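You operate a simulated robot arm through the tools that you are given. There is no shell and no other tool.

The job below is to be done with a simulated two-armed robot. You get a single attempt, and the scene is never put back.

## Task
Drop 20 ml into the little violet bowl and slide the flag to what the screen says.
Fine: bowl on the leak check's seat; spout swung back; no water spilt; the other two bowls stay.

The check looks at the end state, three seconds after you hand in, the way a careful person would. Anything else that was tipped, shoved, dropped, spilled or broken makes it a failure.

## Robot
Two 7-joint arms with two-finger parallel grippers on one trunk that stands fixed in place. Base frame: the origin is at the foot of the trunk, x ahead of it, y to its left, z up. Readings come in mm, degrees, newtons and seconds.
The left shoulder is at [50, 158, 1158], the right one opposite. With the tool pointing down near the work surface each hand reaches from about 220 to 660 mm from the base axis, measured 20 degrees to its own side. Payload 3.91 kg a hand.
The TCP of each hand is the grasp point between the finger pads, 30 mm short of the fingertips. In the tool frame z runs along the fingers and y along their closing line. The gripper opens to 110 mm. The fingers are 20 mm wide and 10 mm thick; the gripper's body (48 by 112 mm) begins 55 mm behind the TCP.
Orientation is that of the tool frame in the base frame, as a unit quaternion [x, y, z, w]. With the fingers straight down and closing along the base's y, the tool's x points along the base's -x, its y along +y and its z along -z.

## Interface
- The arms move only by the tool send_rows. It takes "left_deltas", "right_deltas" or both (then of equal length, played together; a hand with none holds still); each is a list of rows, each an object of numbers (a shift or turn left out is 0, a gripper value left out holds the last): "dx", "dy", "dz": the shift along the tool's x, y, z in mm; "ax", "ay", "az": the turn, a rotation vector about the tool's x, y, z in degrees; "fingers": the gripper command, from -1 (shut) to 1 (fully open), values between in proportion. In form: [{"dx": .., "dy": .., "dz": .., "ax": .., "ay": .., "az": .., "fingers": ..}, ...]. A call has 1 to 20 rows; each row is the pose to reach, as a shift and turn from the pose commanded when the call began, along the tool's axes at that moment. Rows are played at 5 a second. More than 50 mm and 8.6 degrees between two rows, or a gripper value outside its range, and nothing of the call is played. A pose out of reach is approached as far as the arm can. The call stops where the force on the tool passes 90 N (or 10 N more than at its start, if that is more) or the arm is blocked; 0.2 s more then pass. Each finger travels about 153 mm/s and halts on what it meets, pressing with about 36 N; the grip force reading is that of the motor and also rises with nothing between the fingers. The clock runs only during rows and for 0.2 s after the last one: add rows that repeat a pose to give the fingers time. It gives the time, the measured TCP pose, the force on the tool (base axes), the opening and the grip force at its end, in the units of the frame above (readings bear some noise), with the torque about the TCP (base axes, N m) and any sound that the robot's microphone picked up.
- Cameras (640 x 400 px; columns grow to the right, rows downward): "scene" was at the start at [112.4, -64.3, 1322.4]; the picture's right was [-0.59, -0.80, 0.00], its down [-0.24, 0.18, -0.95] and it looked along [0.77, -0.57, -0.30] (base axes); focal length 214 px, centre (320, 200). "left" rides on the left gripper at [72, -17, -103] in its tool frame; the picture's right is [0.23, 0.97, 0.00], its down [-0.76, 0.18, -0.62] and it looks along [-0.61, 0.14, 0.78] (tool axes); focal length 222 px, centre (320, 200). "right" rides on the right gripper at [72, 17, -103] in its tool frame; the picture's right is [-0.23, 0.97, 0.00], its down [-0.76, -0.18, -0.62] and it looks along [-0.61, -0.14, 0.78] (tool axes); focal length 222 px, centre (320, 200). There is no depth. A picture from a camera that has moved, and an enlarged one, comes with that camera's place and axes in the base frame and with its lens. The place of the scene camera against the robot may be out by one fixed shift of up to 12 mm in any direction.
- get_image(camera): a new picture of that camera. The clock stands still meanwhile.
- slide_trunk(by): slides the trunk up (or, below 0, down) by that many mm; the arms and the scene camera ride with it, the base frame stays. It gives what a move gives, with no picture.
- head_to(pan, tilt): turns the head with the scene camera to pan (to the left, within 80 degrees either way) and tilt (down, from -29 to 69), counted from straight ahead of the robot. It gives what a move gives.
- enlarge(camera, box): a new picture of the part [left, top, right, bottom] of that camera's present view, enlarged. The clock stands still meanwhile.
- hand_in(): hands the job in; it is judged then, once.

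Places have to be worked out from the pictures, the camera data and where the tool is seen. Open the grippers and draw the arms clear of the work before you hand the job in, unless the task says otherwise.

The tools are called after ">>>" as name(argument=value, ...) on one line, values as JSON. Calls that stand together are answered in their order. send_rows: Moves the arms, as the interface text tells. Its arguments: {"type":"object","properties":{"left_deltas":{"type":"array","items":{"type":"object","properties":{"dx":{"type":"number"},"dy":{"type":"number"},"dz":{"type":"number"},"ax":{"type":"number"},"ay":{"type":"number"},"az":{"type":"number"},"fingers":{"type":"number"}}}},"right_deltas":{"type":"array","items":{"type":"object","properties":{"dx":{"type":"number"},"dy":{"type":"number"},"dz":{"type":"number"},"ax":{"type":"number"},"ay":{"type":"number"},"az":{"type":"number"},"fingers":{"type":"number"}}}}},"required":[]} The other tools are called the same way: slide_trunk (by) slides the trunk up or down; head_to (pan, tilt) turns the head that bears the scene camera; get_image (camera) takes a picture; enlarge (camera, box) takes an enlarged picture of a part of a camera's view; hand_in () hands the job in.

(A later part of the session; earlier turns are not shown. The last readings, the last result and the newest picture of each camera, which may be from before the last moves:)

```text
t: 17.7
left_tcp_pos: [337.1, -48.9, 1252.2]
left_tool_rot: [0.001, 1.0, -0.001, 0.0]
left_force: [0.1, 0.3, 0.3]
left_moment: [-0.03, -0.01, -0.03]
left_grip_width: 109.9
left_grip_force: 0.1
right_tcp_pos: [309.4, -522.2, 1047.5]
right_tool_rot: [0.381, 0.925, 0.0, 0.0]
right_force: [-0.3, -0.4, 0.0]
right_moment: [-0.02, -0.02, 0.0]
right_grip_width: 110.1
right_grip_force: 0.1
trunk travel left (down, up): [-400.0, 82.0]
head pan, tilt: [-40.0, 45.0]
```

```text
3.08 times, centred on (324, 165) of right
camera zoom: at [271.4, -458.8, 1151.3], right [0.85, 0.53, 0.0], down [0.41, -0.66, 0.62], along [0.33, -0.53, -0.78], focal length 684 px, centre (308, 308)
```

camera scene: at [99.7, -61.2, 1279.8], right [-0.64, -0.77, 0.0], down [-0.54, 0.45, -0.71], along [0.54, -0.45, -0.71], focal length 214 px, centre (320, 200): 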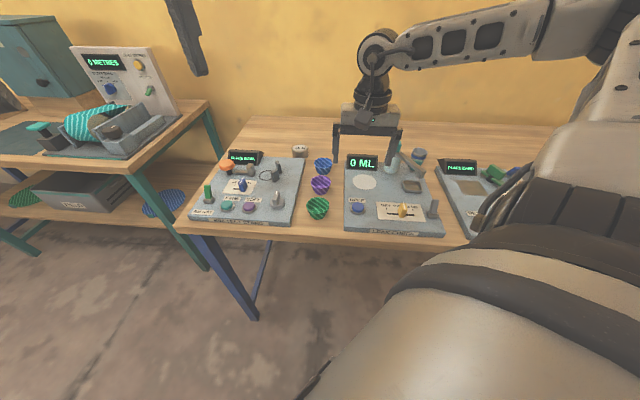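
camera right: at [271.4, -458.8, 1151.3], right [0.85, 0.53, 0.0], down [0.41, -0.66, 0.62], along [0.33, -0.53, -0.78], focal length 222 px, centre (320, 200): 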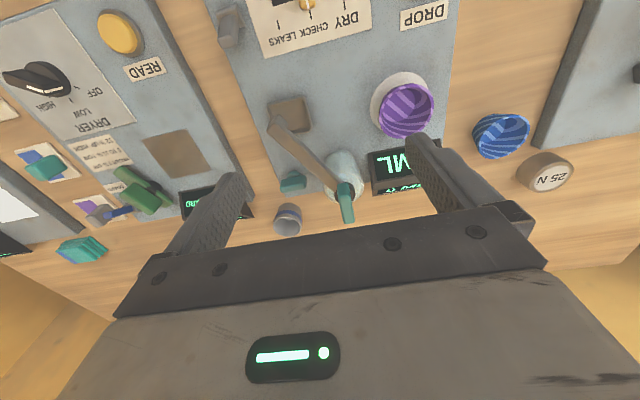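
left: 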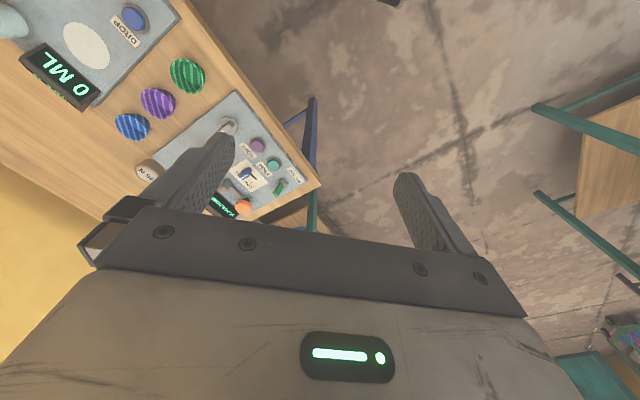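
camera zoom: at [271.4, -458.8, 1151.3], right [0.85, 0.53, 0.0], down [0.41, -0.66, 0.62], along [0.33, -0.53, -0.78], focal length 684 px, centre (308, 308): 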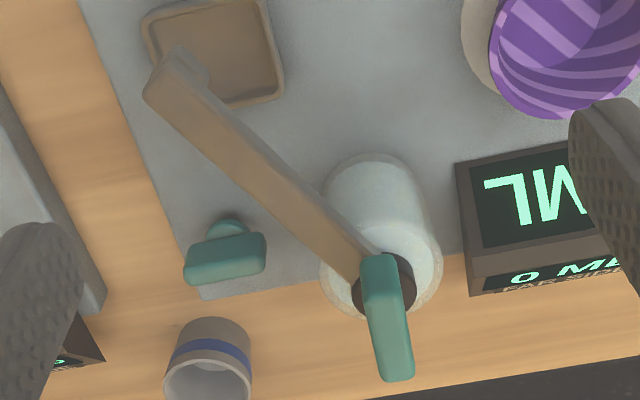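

Hub works out at about [390,-588,923], spout arm tip near [275,-552,930] over the tray, so it must swing about 76° (clockwise seen from above) to the seat. I'll close the fingers and place them beside the arm on its far side from the bowl, staying high first.

>>> send_rows(right_deltas=[{"dx": -8, "dy": -15, "fingers": 0.4}, {"dx": -17, "dy": -31, "fingers": -0.3}, {"dx": -26, "dy": -46, "fingers": -1}, {"dx": -33, "dy": -61, "fingers": -1}, {"dx": -33, "dy": -61, "dz": 30, "fingers": -1}, {"dx": -33, "dy": -61, "dz": 60, "fingers": -1}, {"dx": -33, "dy": -61, "dz": 60, "fingers": -1}])

>>> get_image(camera="right")

>>> enlarge(camera="scene", box=[340, 110, 460, 200])

```text
t: 19.3
left_tcp_pos: [337.5, -48.8, 1253.5]
left_tool_rot: [0.0, 1.0, 0.0, 0.0]
left_force: [-0.5, -0.1, 0.4]
left_moment: [0.0, 0.03, 0.04]
left_grip_width: 109.9
left_grip_force: 0.0
right_tcp_pos: [293.6, -589.3, 982.8]
right_tool_rot: [0.382, 0.924, 0.0, 0.001]
right_force: [0.8, 0.5, 0.7]
right_moment: [0.03, -0.02, -0.03]
right_grip_width: 0.0
right_grip_force: 35.9
trunk travel left (down, up): [-400.0, 82.0]
head pan, tilt: [-40.0, 45.0]
```

```text
taken
camera right: at [253.7, -525.6, 1087.3], right [0.85, 0.53, 0.0], down [0.41, -0.66, 0.62], along [0.33, -0.53, -0.78], focal length 222 px, centre (320, 200)
```

right: 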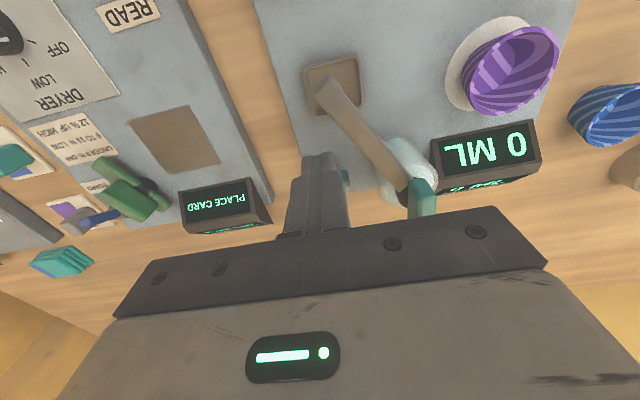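

```text
4.44 times, centred on (400, 155) of scene
camera zoom: at [99.5, -61.0, 1279.9], right [-0.64, -0.77, 0.0], down [-0.54, 0.45, -0.71], along [0.54, -0.45, -0.71], focal length 953 px, centre (-36, 400)
```

zoom: 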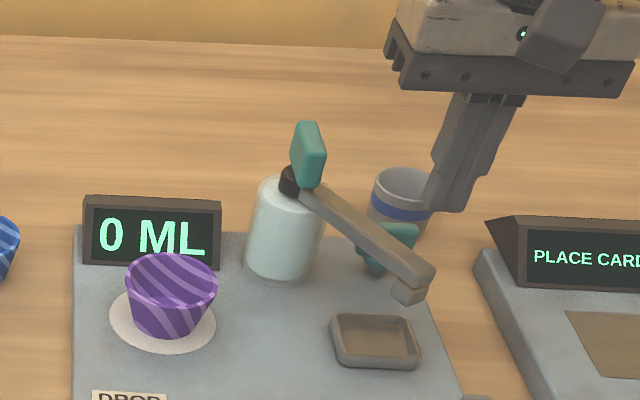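

The closed fingers are right of the spout arm. I enlarge for a second bearing on the arm tip and hub.

>>> enlarge(camera="right", box=[270, 30, 462, 230])

```text
2.00 times, centred on (366, 130) of right
camera zoom: at [253.7, -525.6, 1087.3], right [0.85, 0.53, 0.0], down [0.41, -0.66, 0.62], along [0.33, -0.53, -0.78], focal length 444 px, centre (228, 340)
```

zoom: 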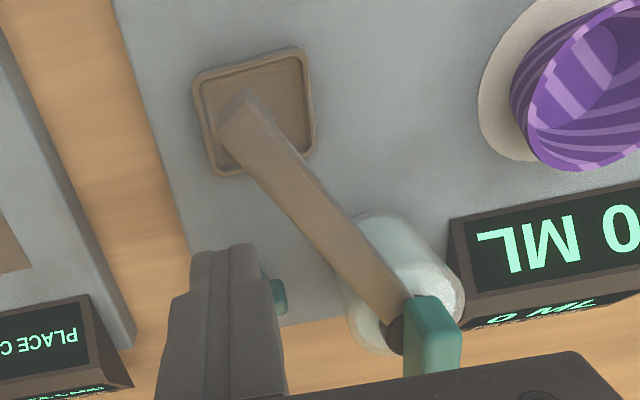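

Arm top is at roughly z≈923 and the bowl rim ≈892, so I lower the fingertips to z≈907 beside the arm.

>>> send_rows(right_deltas=[{"dz": 15, "fingers": -1}, {"dz": 30, "fingers": -1}, {"dz": 45, "fingers": -1}, {"dz": 45, "fingers": -1}])

>>> get_image(camera="right")

>>> enlarge(camera="scene", box=[340, 110, 460, 200])

```text
t: 20.3
left_tcp_pos: [338.4, -49.0, 1253.6]
left_tool_rot: [-0.001, 1.0, 0.0, 0.0]
left_force: [0.1, -0.4, 0.2]
left_moment: [0.0, 0.03, -0.02]
left_grip_width: 109.9
left_grip_force: 0.0
right_tcp_pos: [291.8, -587.7, 940.5]
right_tool_rot: [0.382, 0.924, 0.0, 0.0]
right_force: [0.5, -0.5, 0.5]
right_moment: [0.03, -0.01, -0.05]
right_grip_width: 0.0
right_grip_force: 36.2
trunk travel left (down, up): [-400.0, 82.0]
head pan, tilt: [-40.0, 45.0]
```

```text
taken
camera right: at [253.3, -525.0, 1043.8], right [0.85, 0.53, 0.0], down [0.41, -0.66, 0.62], along [0.33, -0.53, -0.78], focal length 222 px, centre (320, 200)
```

right: 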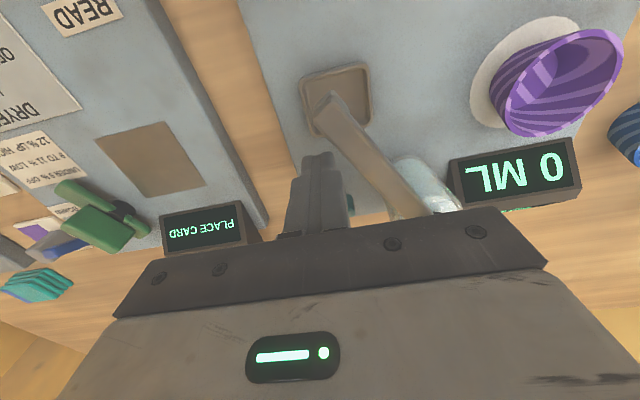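

```text
4.44 times, centred on (400, 155) of scene
camera zoom: at [99.6, -61.0, 1279.9], right [-0.64, -0.77, 0.0], down [-0.54, 0.45, -0.71], along [0.54, -0.45, -0.71], focal length 953 px, centre (-36, 400)
```

zoom: 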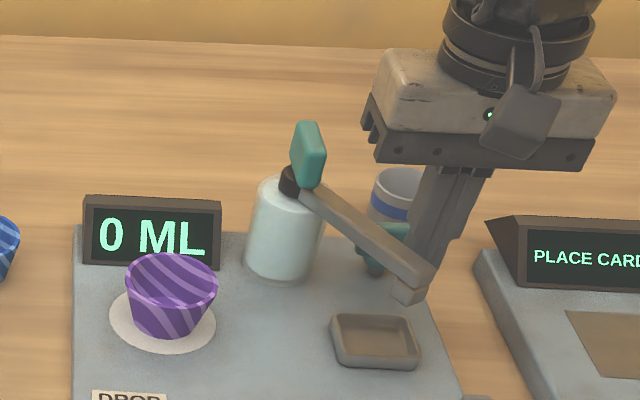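

The fingertips are beside the arm at the right height. I now push it along an arc about the hub, first about 25°.

>>> send_rows(right_deltas=[{"dx": 5.7, "dy": 6.3, "fingers": -1}, {"dx": 11.0, "dy": 13.1, "fingers": -1}, {"dx": 15.6, "dy": 20.3, "fingers": -1}, {"dx": 19.5, "dy": 27.9, "fingers": -1}, {"dx": 22.8, "dy": 35.8, "fingers": -1}, {"dx": 25.4, "dy": 43.9, "fingers": -1}, {"dx": 25.4, "dy": 43.9, "fingers": -1}])

>>> get_image(camera="right")

>>> enlarge(camera="scene", box=[340, 110, 460, 200])

```text
t: 21.9
left_tcp_pos: [338.2, -49.6, 1252.3]
left_tool_rot: [0.0, 1.0, 0.0, 0.001]
left_force: [0.4, 0.4, -0.3]
left_moment: [0.01, -0.02, 0.03]
left_grip_width: 109.8
left_grip_force: 0.0
right_tcp_pos: [305.0, -537.5, 941.4]
right_tool_rot: [0.383, 0.924, 0.0, 0.0]
right_force: [-0.1, -0.1, 0.1]
right_moment: [0.01, 0.0, 0.0]
right_grip_width: 0.0
right_grip_force: 36.4
trunk travel left (down, up): [-400.0, 82.0]
head pan, tilt: [-40.0, 45.0]
```

```text
taken
camera right: at [265.9, -476.1, 1044.7], right [0.85, 0.53, 0.0], down [0.41, -0.66, 0.62], along [0.33, -0.53, -0.78], focal length 222 px, centre (320, 200)
```

right: 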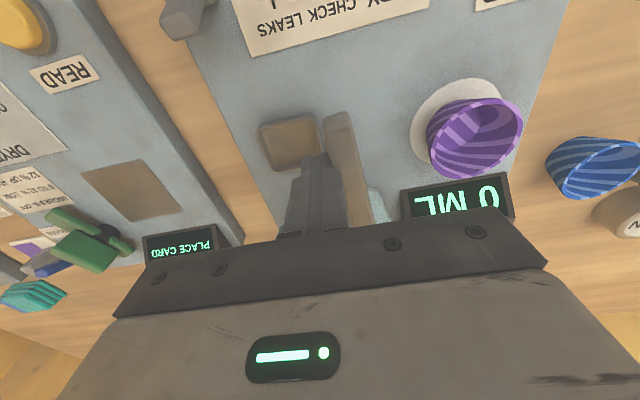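

```text
4.44 times, centred on (400, 155) of scene
camera zoom: at [99.6, -61.1, 1279.8], right [-0.64, -0.77, 0.0], down [-0.54, 0.45, -0.71], along [0.54, -0.45, -0.71], focal length 953 px, centre (-36, 400)
```

zoom: 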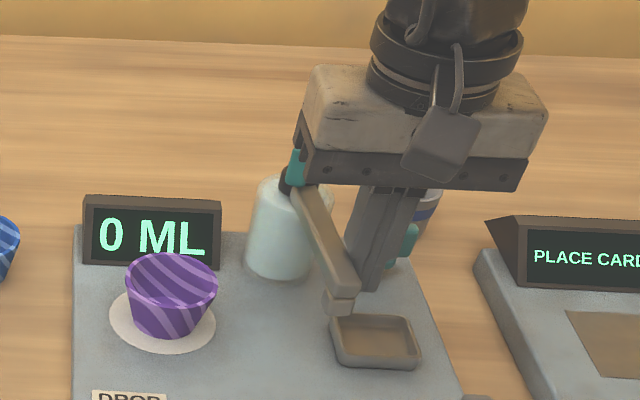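

The spout swings freely with almost no force. I continue the arc to about 97° heading and then check.

>>> send_rows(right_deltas=[{"dx": 1.8, "dy": 8.3, "fingers": -1}, {"dx": 3.0, "dy": 16.8, "fingers": -1}, {"dx": 3.3, "dy": 25.4, "fingers": -1}, {"dx": 3.0, "dy": 33.9, "fingers": -1}, {"dx": 1.8, "dy": 42.4, "fingers": -1}, {"dx": 0, "dy": 50.8, "fingers": -1}, {"dx": -2.6, "dy": 58.9, "fingers": -1}, {"dx": -5.9, "dy": 66.8, "fingers": -1}, {"dx": -5.9, "dy": 66.8, "fingers": -1}])

>>> get_image(camera="right")

>>> enlarge(camera="scene", box=[340, 110, 460, 200])

```text
t: 23.9
left_tcp_pos: [337.6, -48.8, 1252.2]
left_tool_rot: [0.0, 1.0, 0.0, 0.0]
left_force: [-0.2, -0.8, 0.3]
left_moment: [0.0, 0.01, 0.0]
left_grip_width: 110.3
left_grip_force: 0.0
right_tcp_pos: [357.2, -495.1, 940.3]
right_tool_rot: [0.383, 0.924, 0.0, 0.0]
right_force: [0.6, -0.7, 0.0]
right_moment: [-0.02, 0.04, 0.0]
right_grip_width: 0.1
right_grip_force: 36.5
trunk travel left (down, up): [-400.0, 82.0]
head pan, tilt: [-40.0, 45.0]
```

```text
taken
camera right: at [317.7, -432.5, 1042.6], right [0.85, 0.53, 0.0], down [0.41, -0.66, 0.62], along [0.33, -0.53, -0.78], focal length 222 px, centre (320, 200)
```

right: 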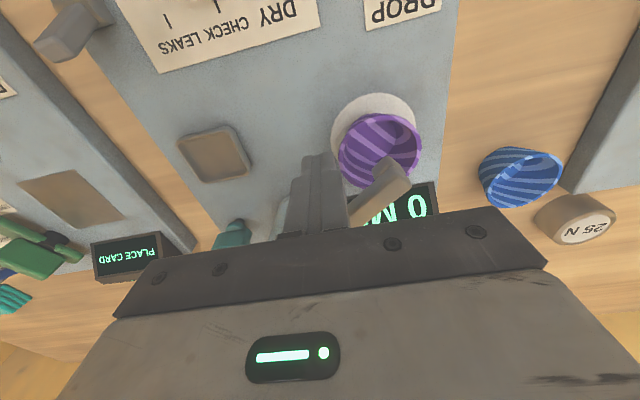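

```text
4.44 times, centred on (400, 155) of scene
camera zoom: at [99.6, -61.0, 1279.8], right [-0.64, -0.77, 0.0], down [-0.54, 0.45, -0.71], along [0.54, -0.45, -0.71], focal length 953 px, centre (-36, 400)
```

zoom: 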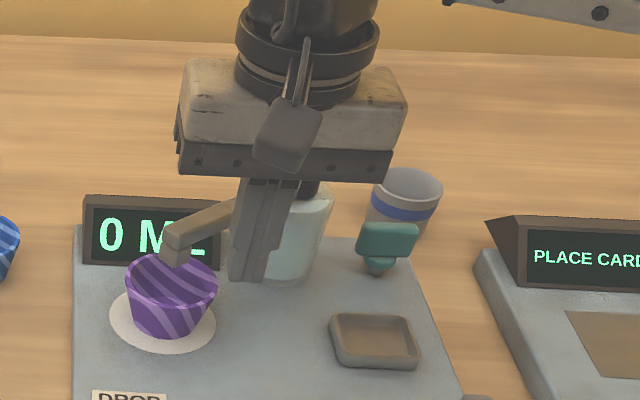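

The spout outlet now appears above the bowl. I enlarge both views to confirm the outlet is over the bowl's middle.

>>> enlarge(camera="right", box=[310, 80, 470, 210])

>>> enlarge(camera="scene", box=[350, 145, 420, 200])

>>> get_image(camera="left")

```text
3.08 times, centred on (390, 145) of right
camera zoom: at [317.7, -432.5, 1042.6], right [0.85, 0.53, 0.0], down [0.41, -0.66, 0.62], along [0.33, -0.53, -0.78], focal length 684 px, centre (105, 369)
```

zoom: 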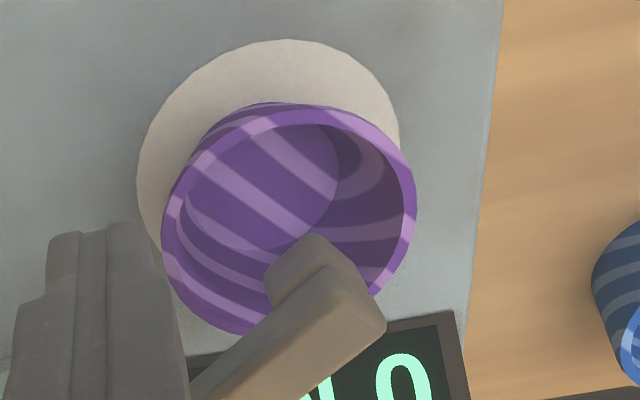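

```text
7.27 times, centred on (385, 172) of scene
camera zoom: at [99.6, -61.0, 1279.8], right [-0.64, -0.77, 0.0], down [-0.54, 0.45, -0.71], along [0.54, -0.45, -0.71], focal length 1560 px, centre (-153, 400)
```

zoom: 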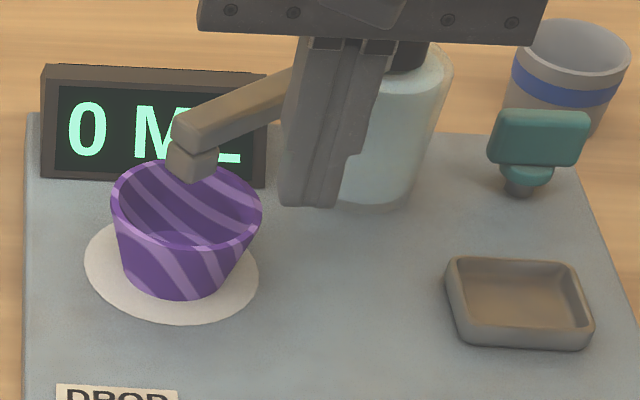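

```text
taken
camera left: at [266.2, -64.9, 1356.4], right [-0.23, 0.97, 0.0], down [0.76, 0.18, 0.62], along [0.61, 0.14, -0.78], focal length 222 px, centre (320, 200)
```

left: 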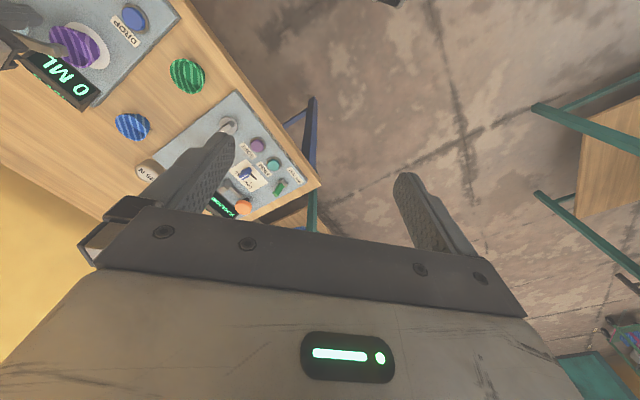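

Both views put the outlet within about 6 mm of the bowl's centre. I back the fingers off the arm and rise, then check that the spout stays put.

>>> send_rows(right_deltas=[{"dx": 4, "dy": -9, "fingers": -1}, {"dx": 8.5, "dy": -18.4, "fingers": -1}, {"dx": 8.5, "dy": -18.4, "dz": -30, "fingers": -1}, {"dx": 8.5, "dy": -18.4, "dz": -65, "fingers": -1}, {"dx": 8.5, "dy": -18.4, "dz": -65, "fingers": -1}])

>>> get_image(camera="right")

>>> enlarge(camera="scene", box=[340, 120, 460, 210])

```text
t: 25.1
left_tcp_pos: [337.9, -48.3, 1253.2]
left_tool_rot: [-0.001, 1.0, 0.0, -0.001]
left_force: [0.7, -0.3, -0.4]
left_moment: [0.02, -0.02, 0.03]
left_grip_width: 109.8
left_grip_force: 0.0
right_tcp_pos: [336.6, -504.3, 1007.4]
right_tool_rot: [0.382, 0.924, 0.0, 0.0]
right_force: [-0.2, 0.2, 0.6]
right_moment: [-0.03, -0.03, 0.01]
right_grip_width: 0.0
right_grip_force: 35.9
trunk travel left (down, up): [-400.0, 82.0]
head pan, tilt: [-40.0, 45.0]
```

```text
taken
camera right: at [298.2, -441.5, 1109.6], right [0.85, 0.53, 0.0], down [0.41, -0.66, 0.62], along [0.33, -0.53, -0.78], focal length 222 px, centre (320, 200)
```

right: 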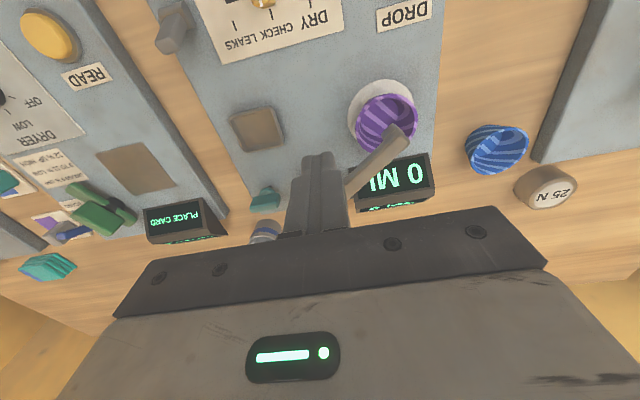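

```text
4.44 times, centred on (400, 165) of scene
camera zoom: at [99.6, -61.2, 1279.8], right [-0.64, -0.77, 0.0], down [-0.54, 0.45, -0.71], along [0.54, -0.45, -0.71], focal length 953 px, centre (-36, 356)
```

zoom: 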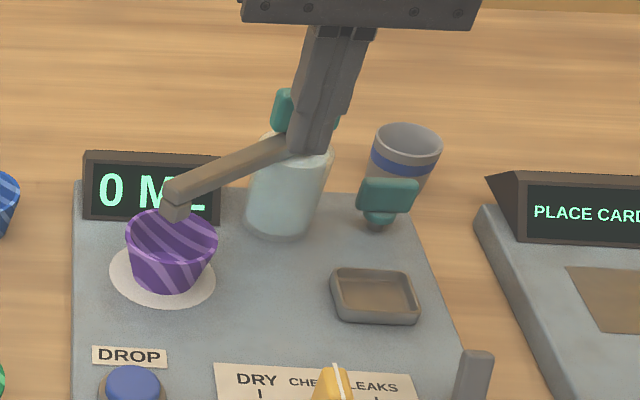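

The spout stays in place. I move the closed fingers above the DROP button at about [333,-376].

>>> send_rows(right_deltas=[{"dx": 23, "dy": 22, "fingers": -1}, {"dx": 47, "dy": 44, "fingers": -1}, {"dx": 70, "dy": 66, "fingers": -1}, {"dx": 93.3, "dy": 88.2, "fingers": -1}, {"dx": 93.3, "dy": 88.2, "dz": 30, "fingers": -1}, {"dx": 93.3, "dy": 88.2, "dz": 65, "fingers": -1}, {"dx": 93.3, "dy": 88.2, "dz": 65, "fingers": -1}])

>>> get_image(camera="right")

>>> get_image(camera="scene")

```text
t: 26.7
left_tcp_pos: [337.6, -48.5, 1253.9]
left_tool_rot: [0.0, 1.0, 0.0, 0.001]
left_force: [0.1, -0.2, 0.8]
left_moment: [0.01, 0.03, -0.01]
left_grip_width: 110.1
left_grip_force: 0.0
right_tcp_pos: [331.4, -375.6, 940.9]
right_tool_rot: [0.383, 0.924, 0.001, 0.001]
right_force: [-0.9, -0.8, -0.1]
right_moment: [0.0, 0.01, 0.03]
right_grip_width: 0.1
right_grip_force: 36.4
trunk travel left (down, up): [-400.0, 82.0]
head pan, tilt: [-40.0, 45.0]
```

```text
taken
camera right: at [292.3, -312.7, 1042.9], right [0.85, 0.53, 0.0], down [0.41, -0.66, 0.62], along [0.33, -0.53, -0.78], focal length 222 px, centre (320, 200)
```

right: 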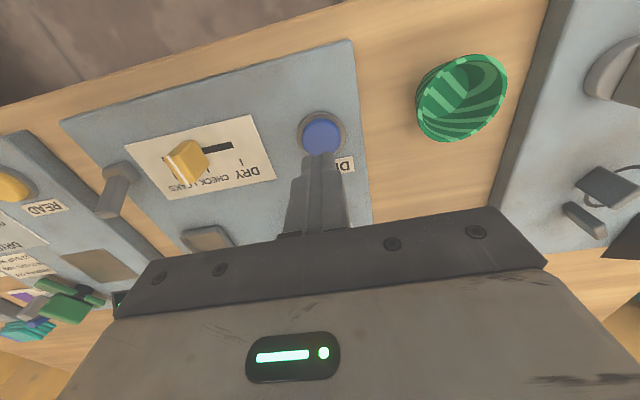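

```text
taken
camera scene: at [99.6, -61.1, 1279.8], right [-0.64, -0.77, 0.0], down [-0.54, 0.45, -0.71], along [0.54, -0.45, -0.71], focal length 214 px, centre (320, 200)
```

scene: 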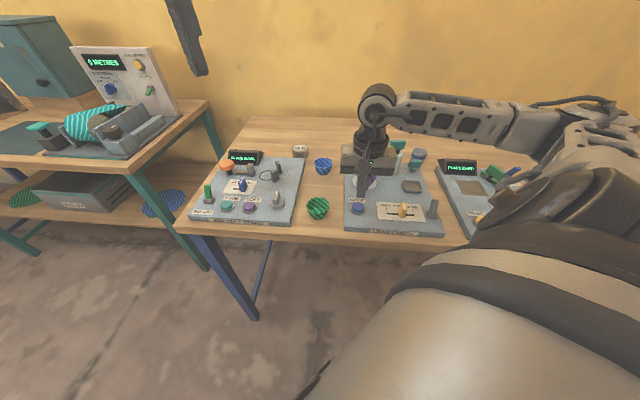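

The hand hides the screen from the head, so I check whether the left hand's camera sees the screen and bowl.

>>> enlarge(camera="left", box=[0, 0, 240, 150])

>>> enlarge(camera="right", box=[260, 90, 400, 220])

>>> enlarge(camera="scene", box=[320, 130, 440, 230])

```text
2.67 times, centred on (120, 75) of left
camera zoom: at [266.2, -64.9, 1356.4], right [-0.23, 0.97, 0.0], down [0.76, 0.18, 0.62], along [0.61, 0.14, -0.78], focal length 592 px, centre (853, 533)
```

zoom: 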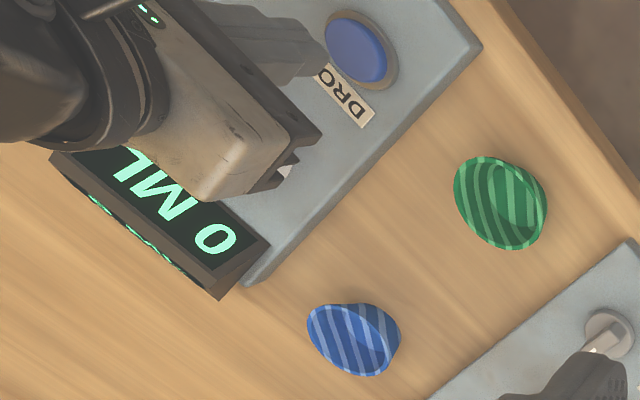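

```text
3.08 times, centred on (330, 155) of right
camera zoom: at [292.3, -312.7, 1042.9], right [0.85, 0.53, 0.0], down [0.41, -0.66, 0.62], along [0.33, -0.53, -0.78], focal length 684 px, centre (289, 338)
```

zoom: 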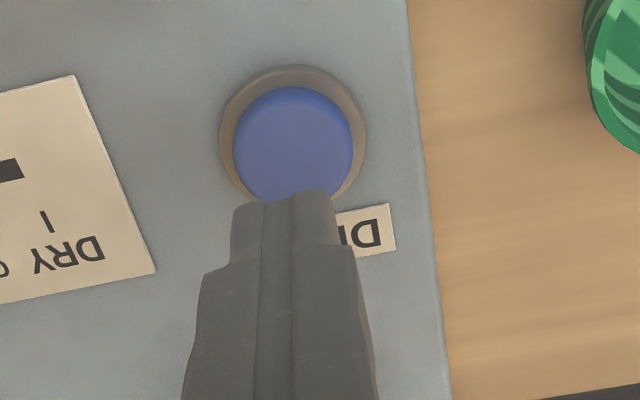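

```text
4.00 times, centred on (380, 180) of scene
camera zoom: at [99.6, -61.1, 1279.8], right [-0.64, -0.77, 0.0], down [-0.54, 0.45, -0.71], along [0.54, -0.45, -0.71], focal length 858 px, centre (80, 280)
```

zoom: 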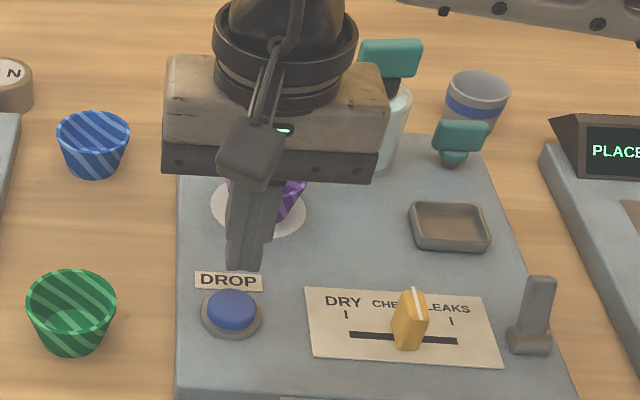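

The left camera can read the screen while I press. The button centre checks at [332.7,-375.8], so I lower to about 7 mm above it.

>>> send_rows(right_deltas=[{"dz": 14, "fingers": -1}, {"dz": 28, "fingers": -1}, {"dz": 36, "fingers": -1}, {"dz": 36, "fingers": -1}])

>>> enlarge(camera="left", box=[0, 0, 240, 150])

>>> enlarge(camera="scene", box=[320, 150, 416, 230])

```text
t: 27.7
left_tcp_pos: [338.2, -48.4, 1252.1]
left_tool_rot: [0.0, 1.0, 0.0, 0.0]
left_force: [-0.1, 0.2, 0.8]
left_moment: [0.0, -0.04, -0.01]
left_grip_width: 110.3
left_grip_force: 0.1
right_tcp_pos: [333.3, -375.8, 904.9]
right_tool_rot: [0.383, 0.924, 0.001, 0.0]
right_force: [-0.5, 0.5, 0.7]
right_moment: [-0.02, 0.05, 0.01]
right_grip_width: 0.0
right_grip_force: 36.1
trunk travel left (down, up): [-400.0, 82.0]
head pan, tilt: [-40.0, 45.0]
```

```text
2.67 times, centred on (120, 75) of left
camera zoom: at [266.2, -64.9, 1356.4], right [-0.23, 0.97, 0.0], down [0.76, 0.18, 0.62], along [0.61, 0.14, -0.78], focal length 592 px, centre (853, 533)
```

zoom: 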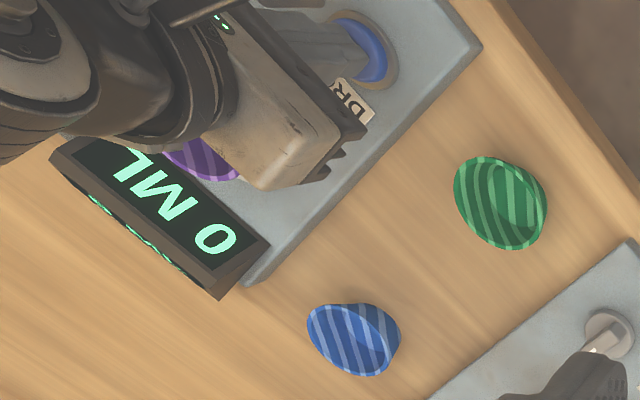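

```text
5.00 times, centred on (368, 190) of scene
camera zoom: at [99.5, -61.0, 1279.9], right [-0.64, -0.77, 0.0], down [-0.54, 0.45, -0.71], along [0.54, -0.45, -0.71], focal length 1072 px, centre (80, 250)
```

zoom: 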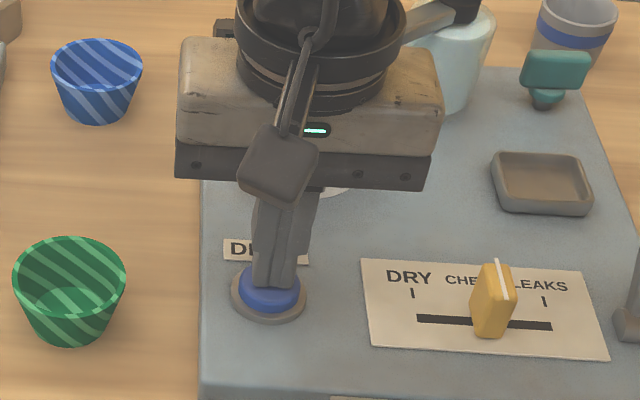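

The fingertips are just above the button. I go down in small increments to find contact.

>>> send_rows(right_deltas=[{"dz": 3, "fingers": -1}, {"dz": 6, "fingers": -1}])

>>> enlarge(camera="left", box=[0, 0, 240, 150])

```text
t: 28.3
left_tcp_pos: [338.1, -48.8, 1254.3]
left_tool_rot: [0.0, 1.0, 0.0, 0.001]
left_force: [-0.6, -0.3, -0.4]
left_moment: [0.01, 0.0, 0.02]
left_grip_width: 110.0
left_grip_force: 0.1
right_tcp_pos: [332.7, -374.4, 899.4]
right_tool_rot: [0.382, 0.924, 0.0, 0.001]
right_force: [-5.0, -3.5, 11.1]
right_moment: [-0.03, 0.17, 0.08]
right_grip_width: 0.2
right_grip_force: 36.1
trunk travel left (down, up): [-400.0, 82.0]
head pan, tilt: [-40.0, 45.0]
heard: click
```

```text
2.67 times, centred on (120, 75) of left
camera zoom: at [265.1, -64.5, 1356.9], right [-0.23, 0.97, 0.0], down [0.76, 0.18, 0.62], along [0.61, 0.14, -0.78], focal length 592 px, centre (853, 533)
```

zoom: 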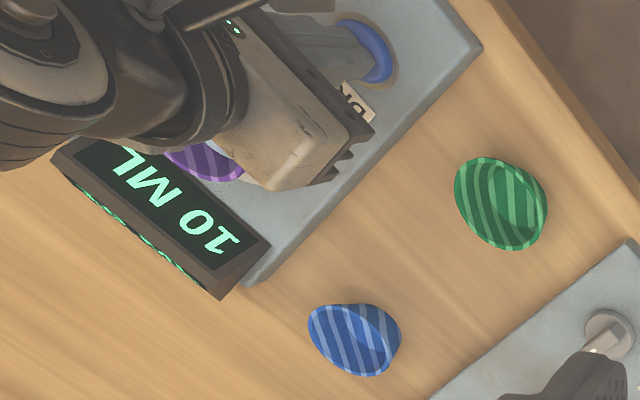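

A click was heard and the screen now reads 10 ML, so each press gives 10 ml. I release fully and check before a second press.

>>> send_rows(right_deltas=[{"dz": -6, "fingers": -1}, {"dz": -12, "fingers": -1}, {"dz": -12, "fingers": -1}, {"dz": -12, "fingers": -1}, {"dz": -12, "fingers": -1}])

>>> enlarge(camera="left", box=[0, 0, 240, 150])

>>> enlarge(camera="scene", box=[320, 130, 440, 230])

```text
t: 29.5
left_tcp_pos: [338.1, -49.6, 1252.7]
left_tool_rot: [0.0, 1.0, 0.0, 0.0]
left_force: [-0.4, 0.2, -0.2]
left_moment: [0.02, 0.02, -0.01]
left_grip_width: 110.0
left_grip_force: 0.1
right_tcp_pos: [333.3, -374.5, 911.1]
right_tool_rot: [0.383, 0.924, 0.0, 0.0]
right_force: [0.3, 0.3, -0.4]
right_moment: [-0.01, 0.02, -0.04]
right_grip_width: 0.1
right_grip_force: 36.1
trunk travel left (down, up): [-400.0, 82.0]
head pan, tilt: [-40.0, 45.0]
```

```text
2.67 times, centred on (120, 75) of left
camera zoom: at [266.2, -64.9, 1356.4], right [-0.23, 0.97, 0.0], down [0.76, 0.18, 0.62], along [0.61, 0.14, -0.78], focal length 592 px, centre (853, 533)
```

zoom: 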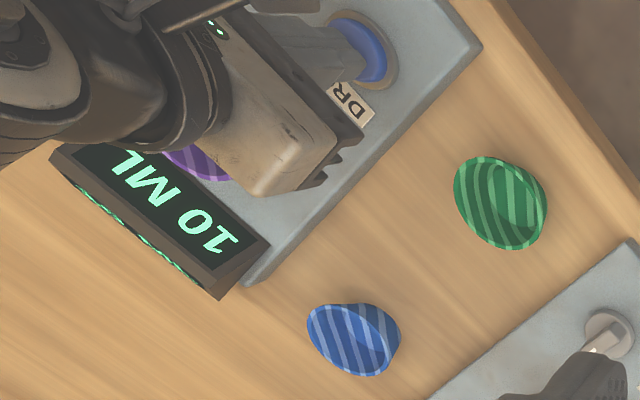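

```text
4.00 times, centred on (380, 180) of scene
camera zoom: at [99.6, -61.1, 1279.8], right [-0.64, -0.77, 0.0], down [-0.54, 0.45, -0.71], along [0.54, -0.45, -0.71], focal length 858 px, centre (80, 280)
```

zoom: 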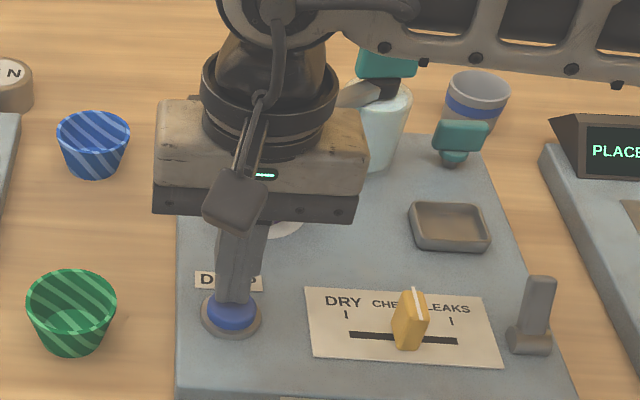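

Still 10 ML after release. I press once more to the same depth and lift immediately after.

>>> send_rows(right_deltas=[{"dz": 6, "fingers": -1}, {"dz": 9, "fingers": -1}, {"dz": 12, "fingers": -1}])

>>> enlarge(camera="left", box=[0, 0, 240, 150])

```text
t: 30.3
left_tcp_pos: [337.9, -48.7, 1253.6]
left_tool_rot: [0.001, 1.0, 0.0, 0.0]
left_force: [-0.1, 0.0, 0.5]
left_moment: [0.01, 0.0, 0.01]
left_grip_width: 110.1
left_grip_force: 0.1
right_tcp_pos: [332.8, -375.0, 899.9]
right_tool_rot: [0.382, 0.924, 0.0, 0.0]
right_force: [0.8, -0.6, 7.9]
right_moment: [0.03, 0.03, -0.01]
right_grip_width: 0.0
right_grip_force: 36.1
trunk travel left (down, up): [-400.0, 82.0]
head pan, tilt: [-40.0, 45.0]
heard: click
```

```text
2.67 times, centred on (120, 75) of left
camera zoom: at [265.7, -64.3, 1356.7], right [-0.23, 0.97, 0.0], down [0.76, 0.18, 0.62], along [0.61, 0.14, -0.78], focal length 592 px, centre (853, 533)
```

zoom: 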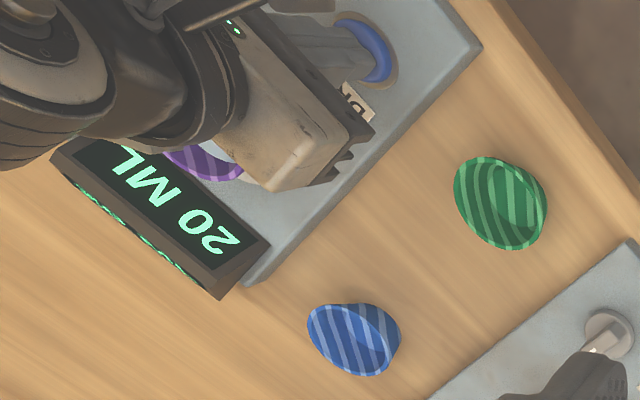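

The screen reads 20 ML. I lift off the button and rise so I can see the bowl and screen.

>>> send_rows(right_deltas=[{"dz": -8, "fingers": -1}, {"dz": -30, "fingers": -1}, {"dz": -65, "fingers": -1}, {"dz": -105, "fingers": -1}, {"dz": -105, "fingers": -1}, {"dz": -105, "fingers": -1}])

>>> get_image(camera="right")

>>> enlarge(camera="left", box=[0, 0, 240, 150])

>>> enlarge(camera="scene", box=[320, 130, 440, 230])

```text
t: 31.7
left_tcp_pos: [337.8, -47.9, 1254.2]
left_tool_rot: [0.0, 1.0, 0.0, 0.0]
left_force: [-0.5, 1.5, -1.2]
left_moment: [0.01, -0.03, 0.03]
left_grip_width: 110.1
left_grip_force: 0.1
right_tcp_pos: [334.8, -374.3, 1004.1]
right_tool_rot: [0.383, 0.924, -0.001, 0.001]
right_force: [0.0, 0.5, -0.4]
right_moment: [0.0, 0.03, 0.0]
right_grip_width: 0.0
right_grip_force: 36.6
trunk travel left (down, up): [-400.0, 82.0]
head pan, tilt: [-40.0, 45.0]
```

```text
taken
camera right: at [295.3, -311.6, 1107.0], right [0.85, 0.53, 0.0], down [0.41, -0.66, 0.62], along [0.33, -0.53, -0.78], focal length 222 px, centre (320, 200)
```

right: 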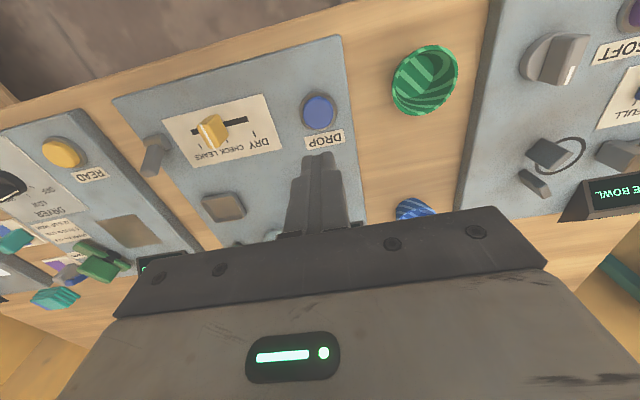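

```text
2.67 times, centred on (120, 75) of left
camera zoom: at [266.3, -64.9, 1356.4], right [-0.23, 0.97, 0.0], down [0.76, 0.18, 0.62], along [0.61, 0.14, -0.78], focal length 592 px, centre (853, 533)
```

zoom: 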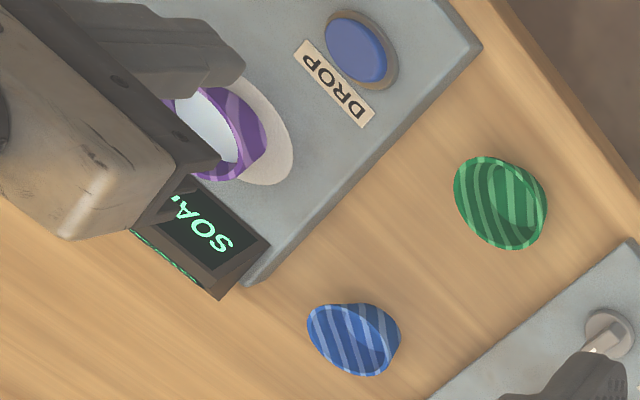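

```text
4.00 times, centred on (380, 180) of scene
camera zoom: at [99.6, -61.1, 1279.8], right [-0.64, -0.77, 0.0], down [-0.54, 0.45, -0.71], along [0.54, -0.45, -0.71], focal length 858 px, centre (80, 280)
```

zoom: 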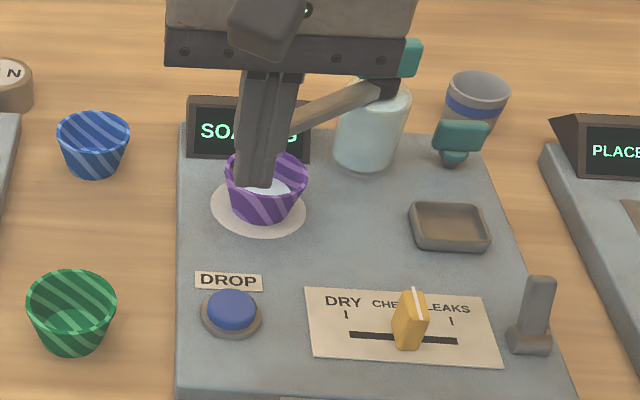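

The screen says "SOAKING…" and water is in the bowl, so the result comes later. Meanwhile I move the hand, kept high, to the far (screen) side of the spout arm to push it back.

>>> send_rows(right_deltas=[{"dx": -30, "dy": -5, "dz": -10, "fingers": -1}, {"dx": -65, "dy": -10, "dz": -15, "fingers": -1}, {"dx": -100, "dy": -15, "dz": -15, "fingers": -1}, {"dx": -130, "dy": -19, "dz": -15, "fingers": -1}, {"dx": -152, "dy": -23, "dz": -15, "fingers": -1}, {"dx": -152, "dy": -23, "dz": -15, "fingers": -1}])

>>> get_image(camera="right")

>>> enlarge(camera="scene", box=[320, 130, 440, 230])

>>> enlarge(camera="left", box=[0, 0, 240, 150])

```text
t: 33.1
left_tcp_pos: [336.8, -49.2, 1252.6]
left_tool_rot: [0.0, 1.0, 0.0, 0.0]
left_force: [0.0, 0.1, 0.2]
left_moment: [0.0, -0.01, -0.03]
left_grip_width: 110.2
left_grip_force: 0.1
right_tcp_pos: [426.9, -497.8, 1019.4]
right_tool_rot: [0.382, 0.924, -0.001, 0.0]
right_force: [-0.3, -0.1, 0.0]
right_moment: [0.02, -0.02, -0.01]
right_grip_width: 0.1
right_grip_force: 36.6
trunk travel left (down, up): [-400.0, 82.0]
head pan, tilt: [-40.0, 45.0]
```

```text
taken
camera right: at [386.7, -435.9, 1123.6], right [0.85, 0.53, 0.0], down [0.41, -0.66, 0.62], along [0.33, -0.53, -0.78], focal length 222 px, centre (320, 200)
```

right: 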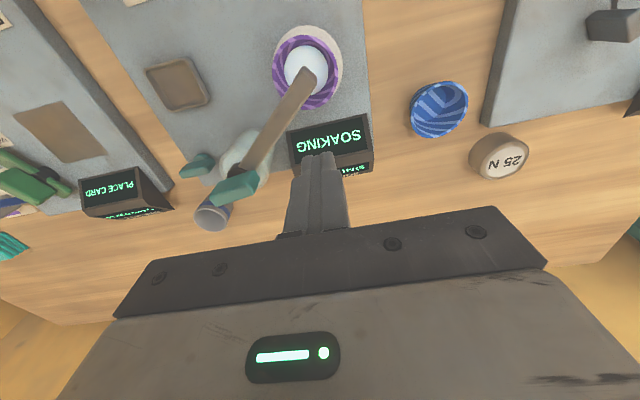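

```text
4.00 times, centred on (380, 180) of scene
camera zoom: at [99.6, -61.1, 1279.9], right [-0.64, -0.77, 0.0], down [-0.54, 0.45, -0.71], along [0.54, -0.45, -0.71], focal length 858 px, centre (80, 280)
```

zoom: 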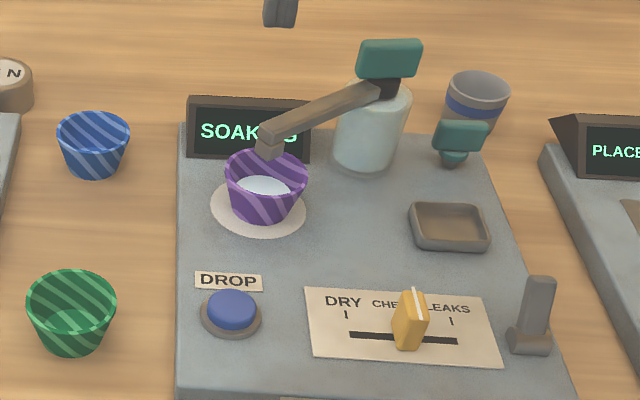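

```text
2.67 times, centred on (120, 75) of left
camera zoom: at [266.2, -64.9, 1356.4], right [-0.23, 0.97, 0.0], down [0.76, 0.18, 0.62], along [0.61, 0.14, -0.78], focal length 592 px, centre (853, 533)
```

zoom: 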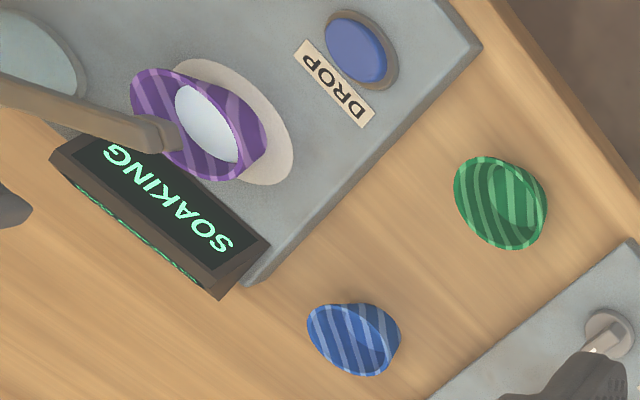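

"SOAKING" is complete on the display and water is in the bowl with none outside. The arm lies along x≈394 at this y, 33 mm from the fingers, so I lower the fingertips to z≈910 on the screen side of the arm.

>>> send_rows(right_deltas=[{"dz": 25, "fingers": -1}, {"dz": 50, "fingers": -1}, {"dz": 78, "fingers": -1}, {"dz": 78, "fingers": -1}])

>>> get_image(camera="right")

>>> enlarge(camera="scene", box=[320, 130, 440, 230])

```text
t: 34.1
left_tcp_pos: [337.5, -49.3, 1253.7]
left_tool_rot: [0.0, 1.0, 0.0, -0.001]
left_force: [0.0, 0.6, 0.0]
left_moment: [0.0, -0.03, 0.0]
left_grip_width: 109.9
left_grip_force: 0.1
right_tcp_pos: [426.0, -499.8, 943.6]
right_tool_rot: [0.382, 0.924, -0.001, -0.001]
right_force: [-0.1, 0.0, -0.2]
right_moment: [0.0, -0.01, 0.02]
right_grip_width: 0.1
right_grip_force: 35.4
trunk travel left (down, up): [-400.0, 82.0]
head pan, tilt: [-40.0, 45.0]
```

```text
taken
camera right: at [387.5, -437.2, 1046.9], right [0.85, 0.53, 0.0], down [0.41, -0.66, 0.62], along [0.33, -0.53, -0.78], focal length 222 px, centre (320, 200)
```

right: 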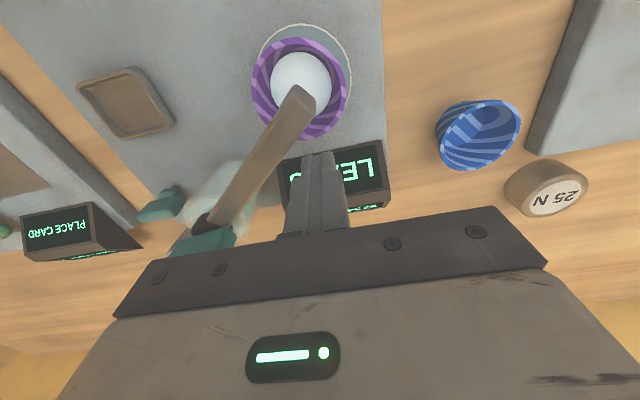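

```text
4.00 times, centred on (380, 180) of scene
camera zoom: at [99.6, -61.0, 1279.9], right [-0.64, -0.77, 0.0], down [-0.54, 0.45, -0.71], along [0.54, -0.45, -0.71], focal length 858 px, centre (80, 280)
```

zoom: 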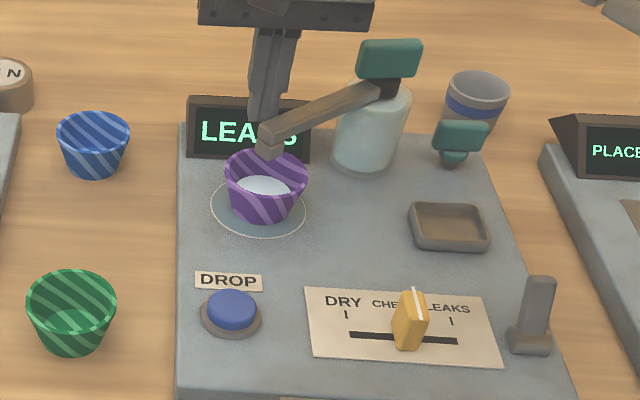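

The screen now says LEAKS and the seat has darkened. I push the spout back along the reverse arc, the first half first.

>>> send_rows(right_deltas=[{"dx": 7.4, "dy": -3.6, "fingers": -1}, {"dx": 14.6, "dy": -7.8, "fingers": -1}, {"dx": 21.4, "dy": -12.6, "fingers": -1}, {"dx": 27.6, "dy": -18.0, "fingers": -1}, {"dx": 33.5, "dy": -23.9, "fingers": -1}, {"dx": 38.7, "dy": -30.3, "fingers": -1}, {"dx": 43.5, "dy": -37.1, "fingers": -1}, {"dx": 47.6, "dy": -44.3, "fingers": -1}, {"dx": 50.9, "dy": -51.9, "fingers": -1}, {"dx": 53.7, "dy": -59.7, "fingers": -1}, {"dx": 53.7, "dy": -59.7, "fingers": -1}])

>>> get_image(camera="right")

>>> enlarge(camera="scene", box=[320, 130, 440, 230])

```text
t: 36.5
left_tcp_pos: [337.9, -48.6, 1252.6]
left_tool_rot: [0.0, 1.0, 0.001, 0.001]
left_force: [-0.1, -0.1, -0.6]
left_moment: [-0.01, -0.02, 0.05]
left_grip_width: 109.9
left_grip_force: 0.1
right_tcp_pos: [345.7, -501.7, 941.1]
right_tool_rot: [0.383, 0.924, 0.0, 0.0]
right_force: [-0.3, 1.0, -0.3]
right_moment: [0.0, 0.0, 0.0]
right_grip_width: 0.1
right_grip_force: 36.1
trunk travel left (down, up): [-400.0, 82.0]
head pan, tilt: [-40.0, 45.0]
```

```text
taken
camera right: at [306.3, -439.1, 1044.5], right [0.85, 0.53, 0.0], down [0.41, -0.66, 0.62], along [0.33, -0.53, -0.78], focal length 222 px, centre (320, 200)
```

right: 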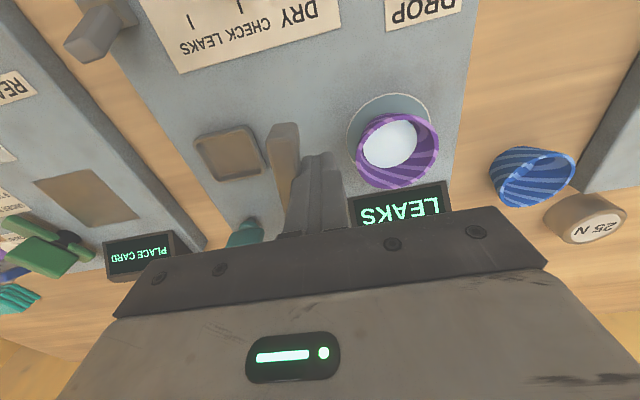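

```text
4.00 times, centred on (380, 180) of scene
camera zoom: at [99.6, -61.1, 1279.8], right [-0.64, -0.77, 0.0], down [-0.54, 0.45, -0.71], along [0.54, -0.45, -0.71], focal length 858 px, centre (80, 280)
```

zoom: 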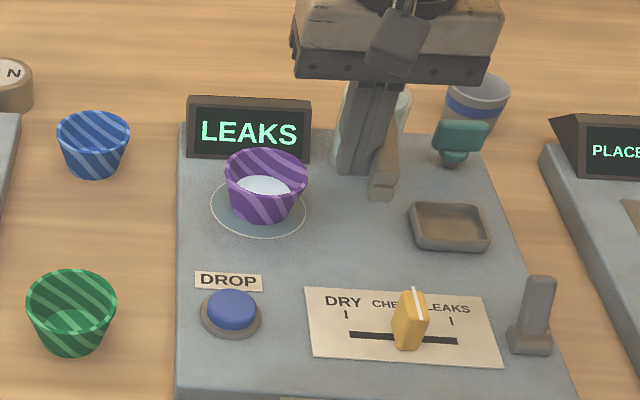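

LEAKS is confirmed on the screen and the spout is halfway back. I continue the arc to bring it over the tray.

>>> send_rows(right_deltas=[{"dx": 2.1, "dy": -8.0, "fingers": -1}, {"dx": 3.5, "dy": -16.2, "fingers": -1}, {"dx": 4.1, "dy": -24.5, "fingers": -1}, {"dx": 4.0, "dy": -32.7, "fingers": -1}, {"dx": 3.3, "dy": -41, "fingers": -1}, {"dx": 1.7, "dy": -49.2, "fingers": -1}, {"dx": 1.7, "dy": -49.2, "fingers": -1}])

>>> get_image(camera="right")

>>> enlarge(camera="scene", box=[340, 110, 460, 200])

```text
t: 38.1
left_tcp_pos: [338.5, -47.7, 1252.5]
left_tool_rot: [0.0, 1.0, 0.0, 0.001]
left_force: [0.6, 0.0, 0.0]
left_moment: [-0.03, -0.02, 0.0]
left_grip_width: 110.0
left_grip_force: 0.0
right_tcp_pos: [308.6, -535.6, 941.5]
right_tool_rot: [0.383, 0.924, 0.0, 0.0]
right_force: [0.3, -0.2, -1.3]
right_moment: [-0.03, 0.03, -0.02]
right_grip_width: 0.0
right_grip_force: 36.0
trunk travel left (down, up): [-400.0, 82.0]
head pan, tilt: [-40.0, 45.0]
```

```text
taken
camera right: at [269.4, -473.2, 1044.2], right [0.85, 0.53, 0.0], down [0.41, -0.66, 0.62], along [0.33, -0.53, -0.78], focal length 222 px, centre (320, 200)
```

right: 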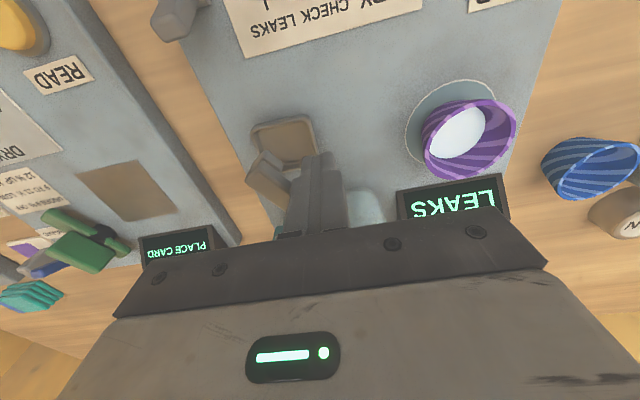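

```text
4.44 times, centred on (400, 155) of scene
camera zoom: at [99.6, -61.1, 1279.8], right [-0.64, -0.77, 0.0], down [-0.54, 0.45, -0.71], along [0.54, -0.45, -0.71], focal length 953 px, centre (-36, 400)
```

zoom: 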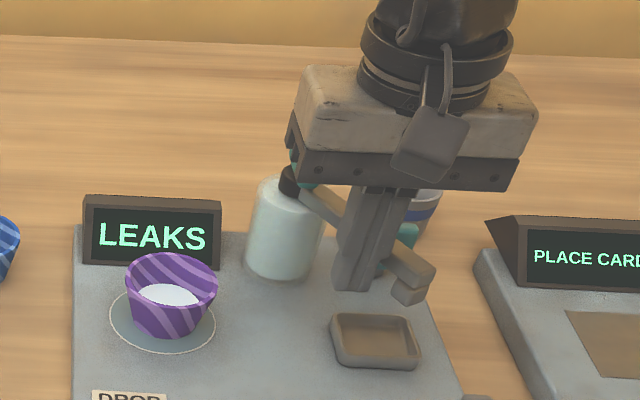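

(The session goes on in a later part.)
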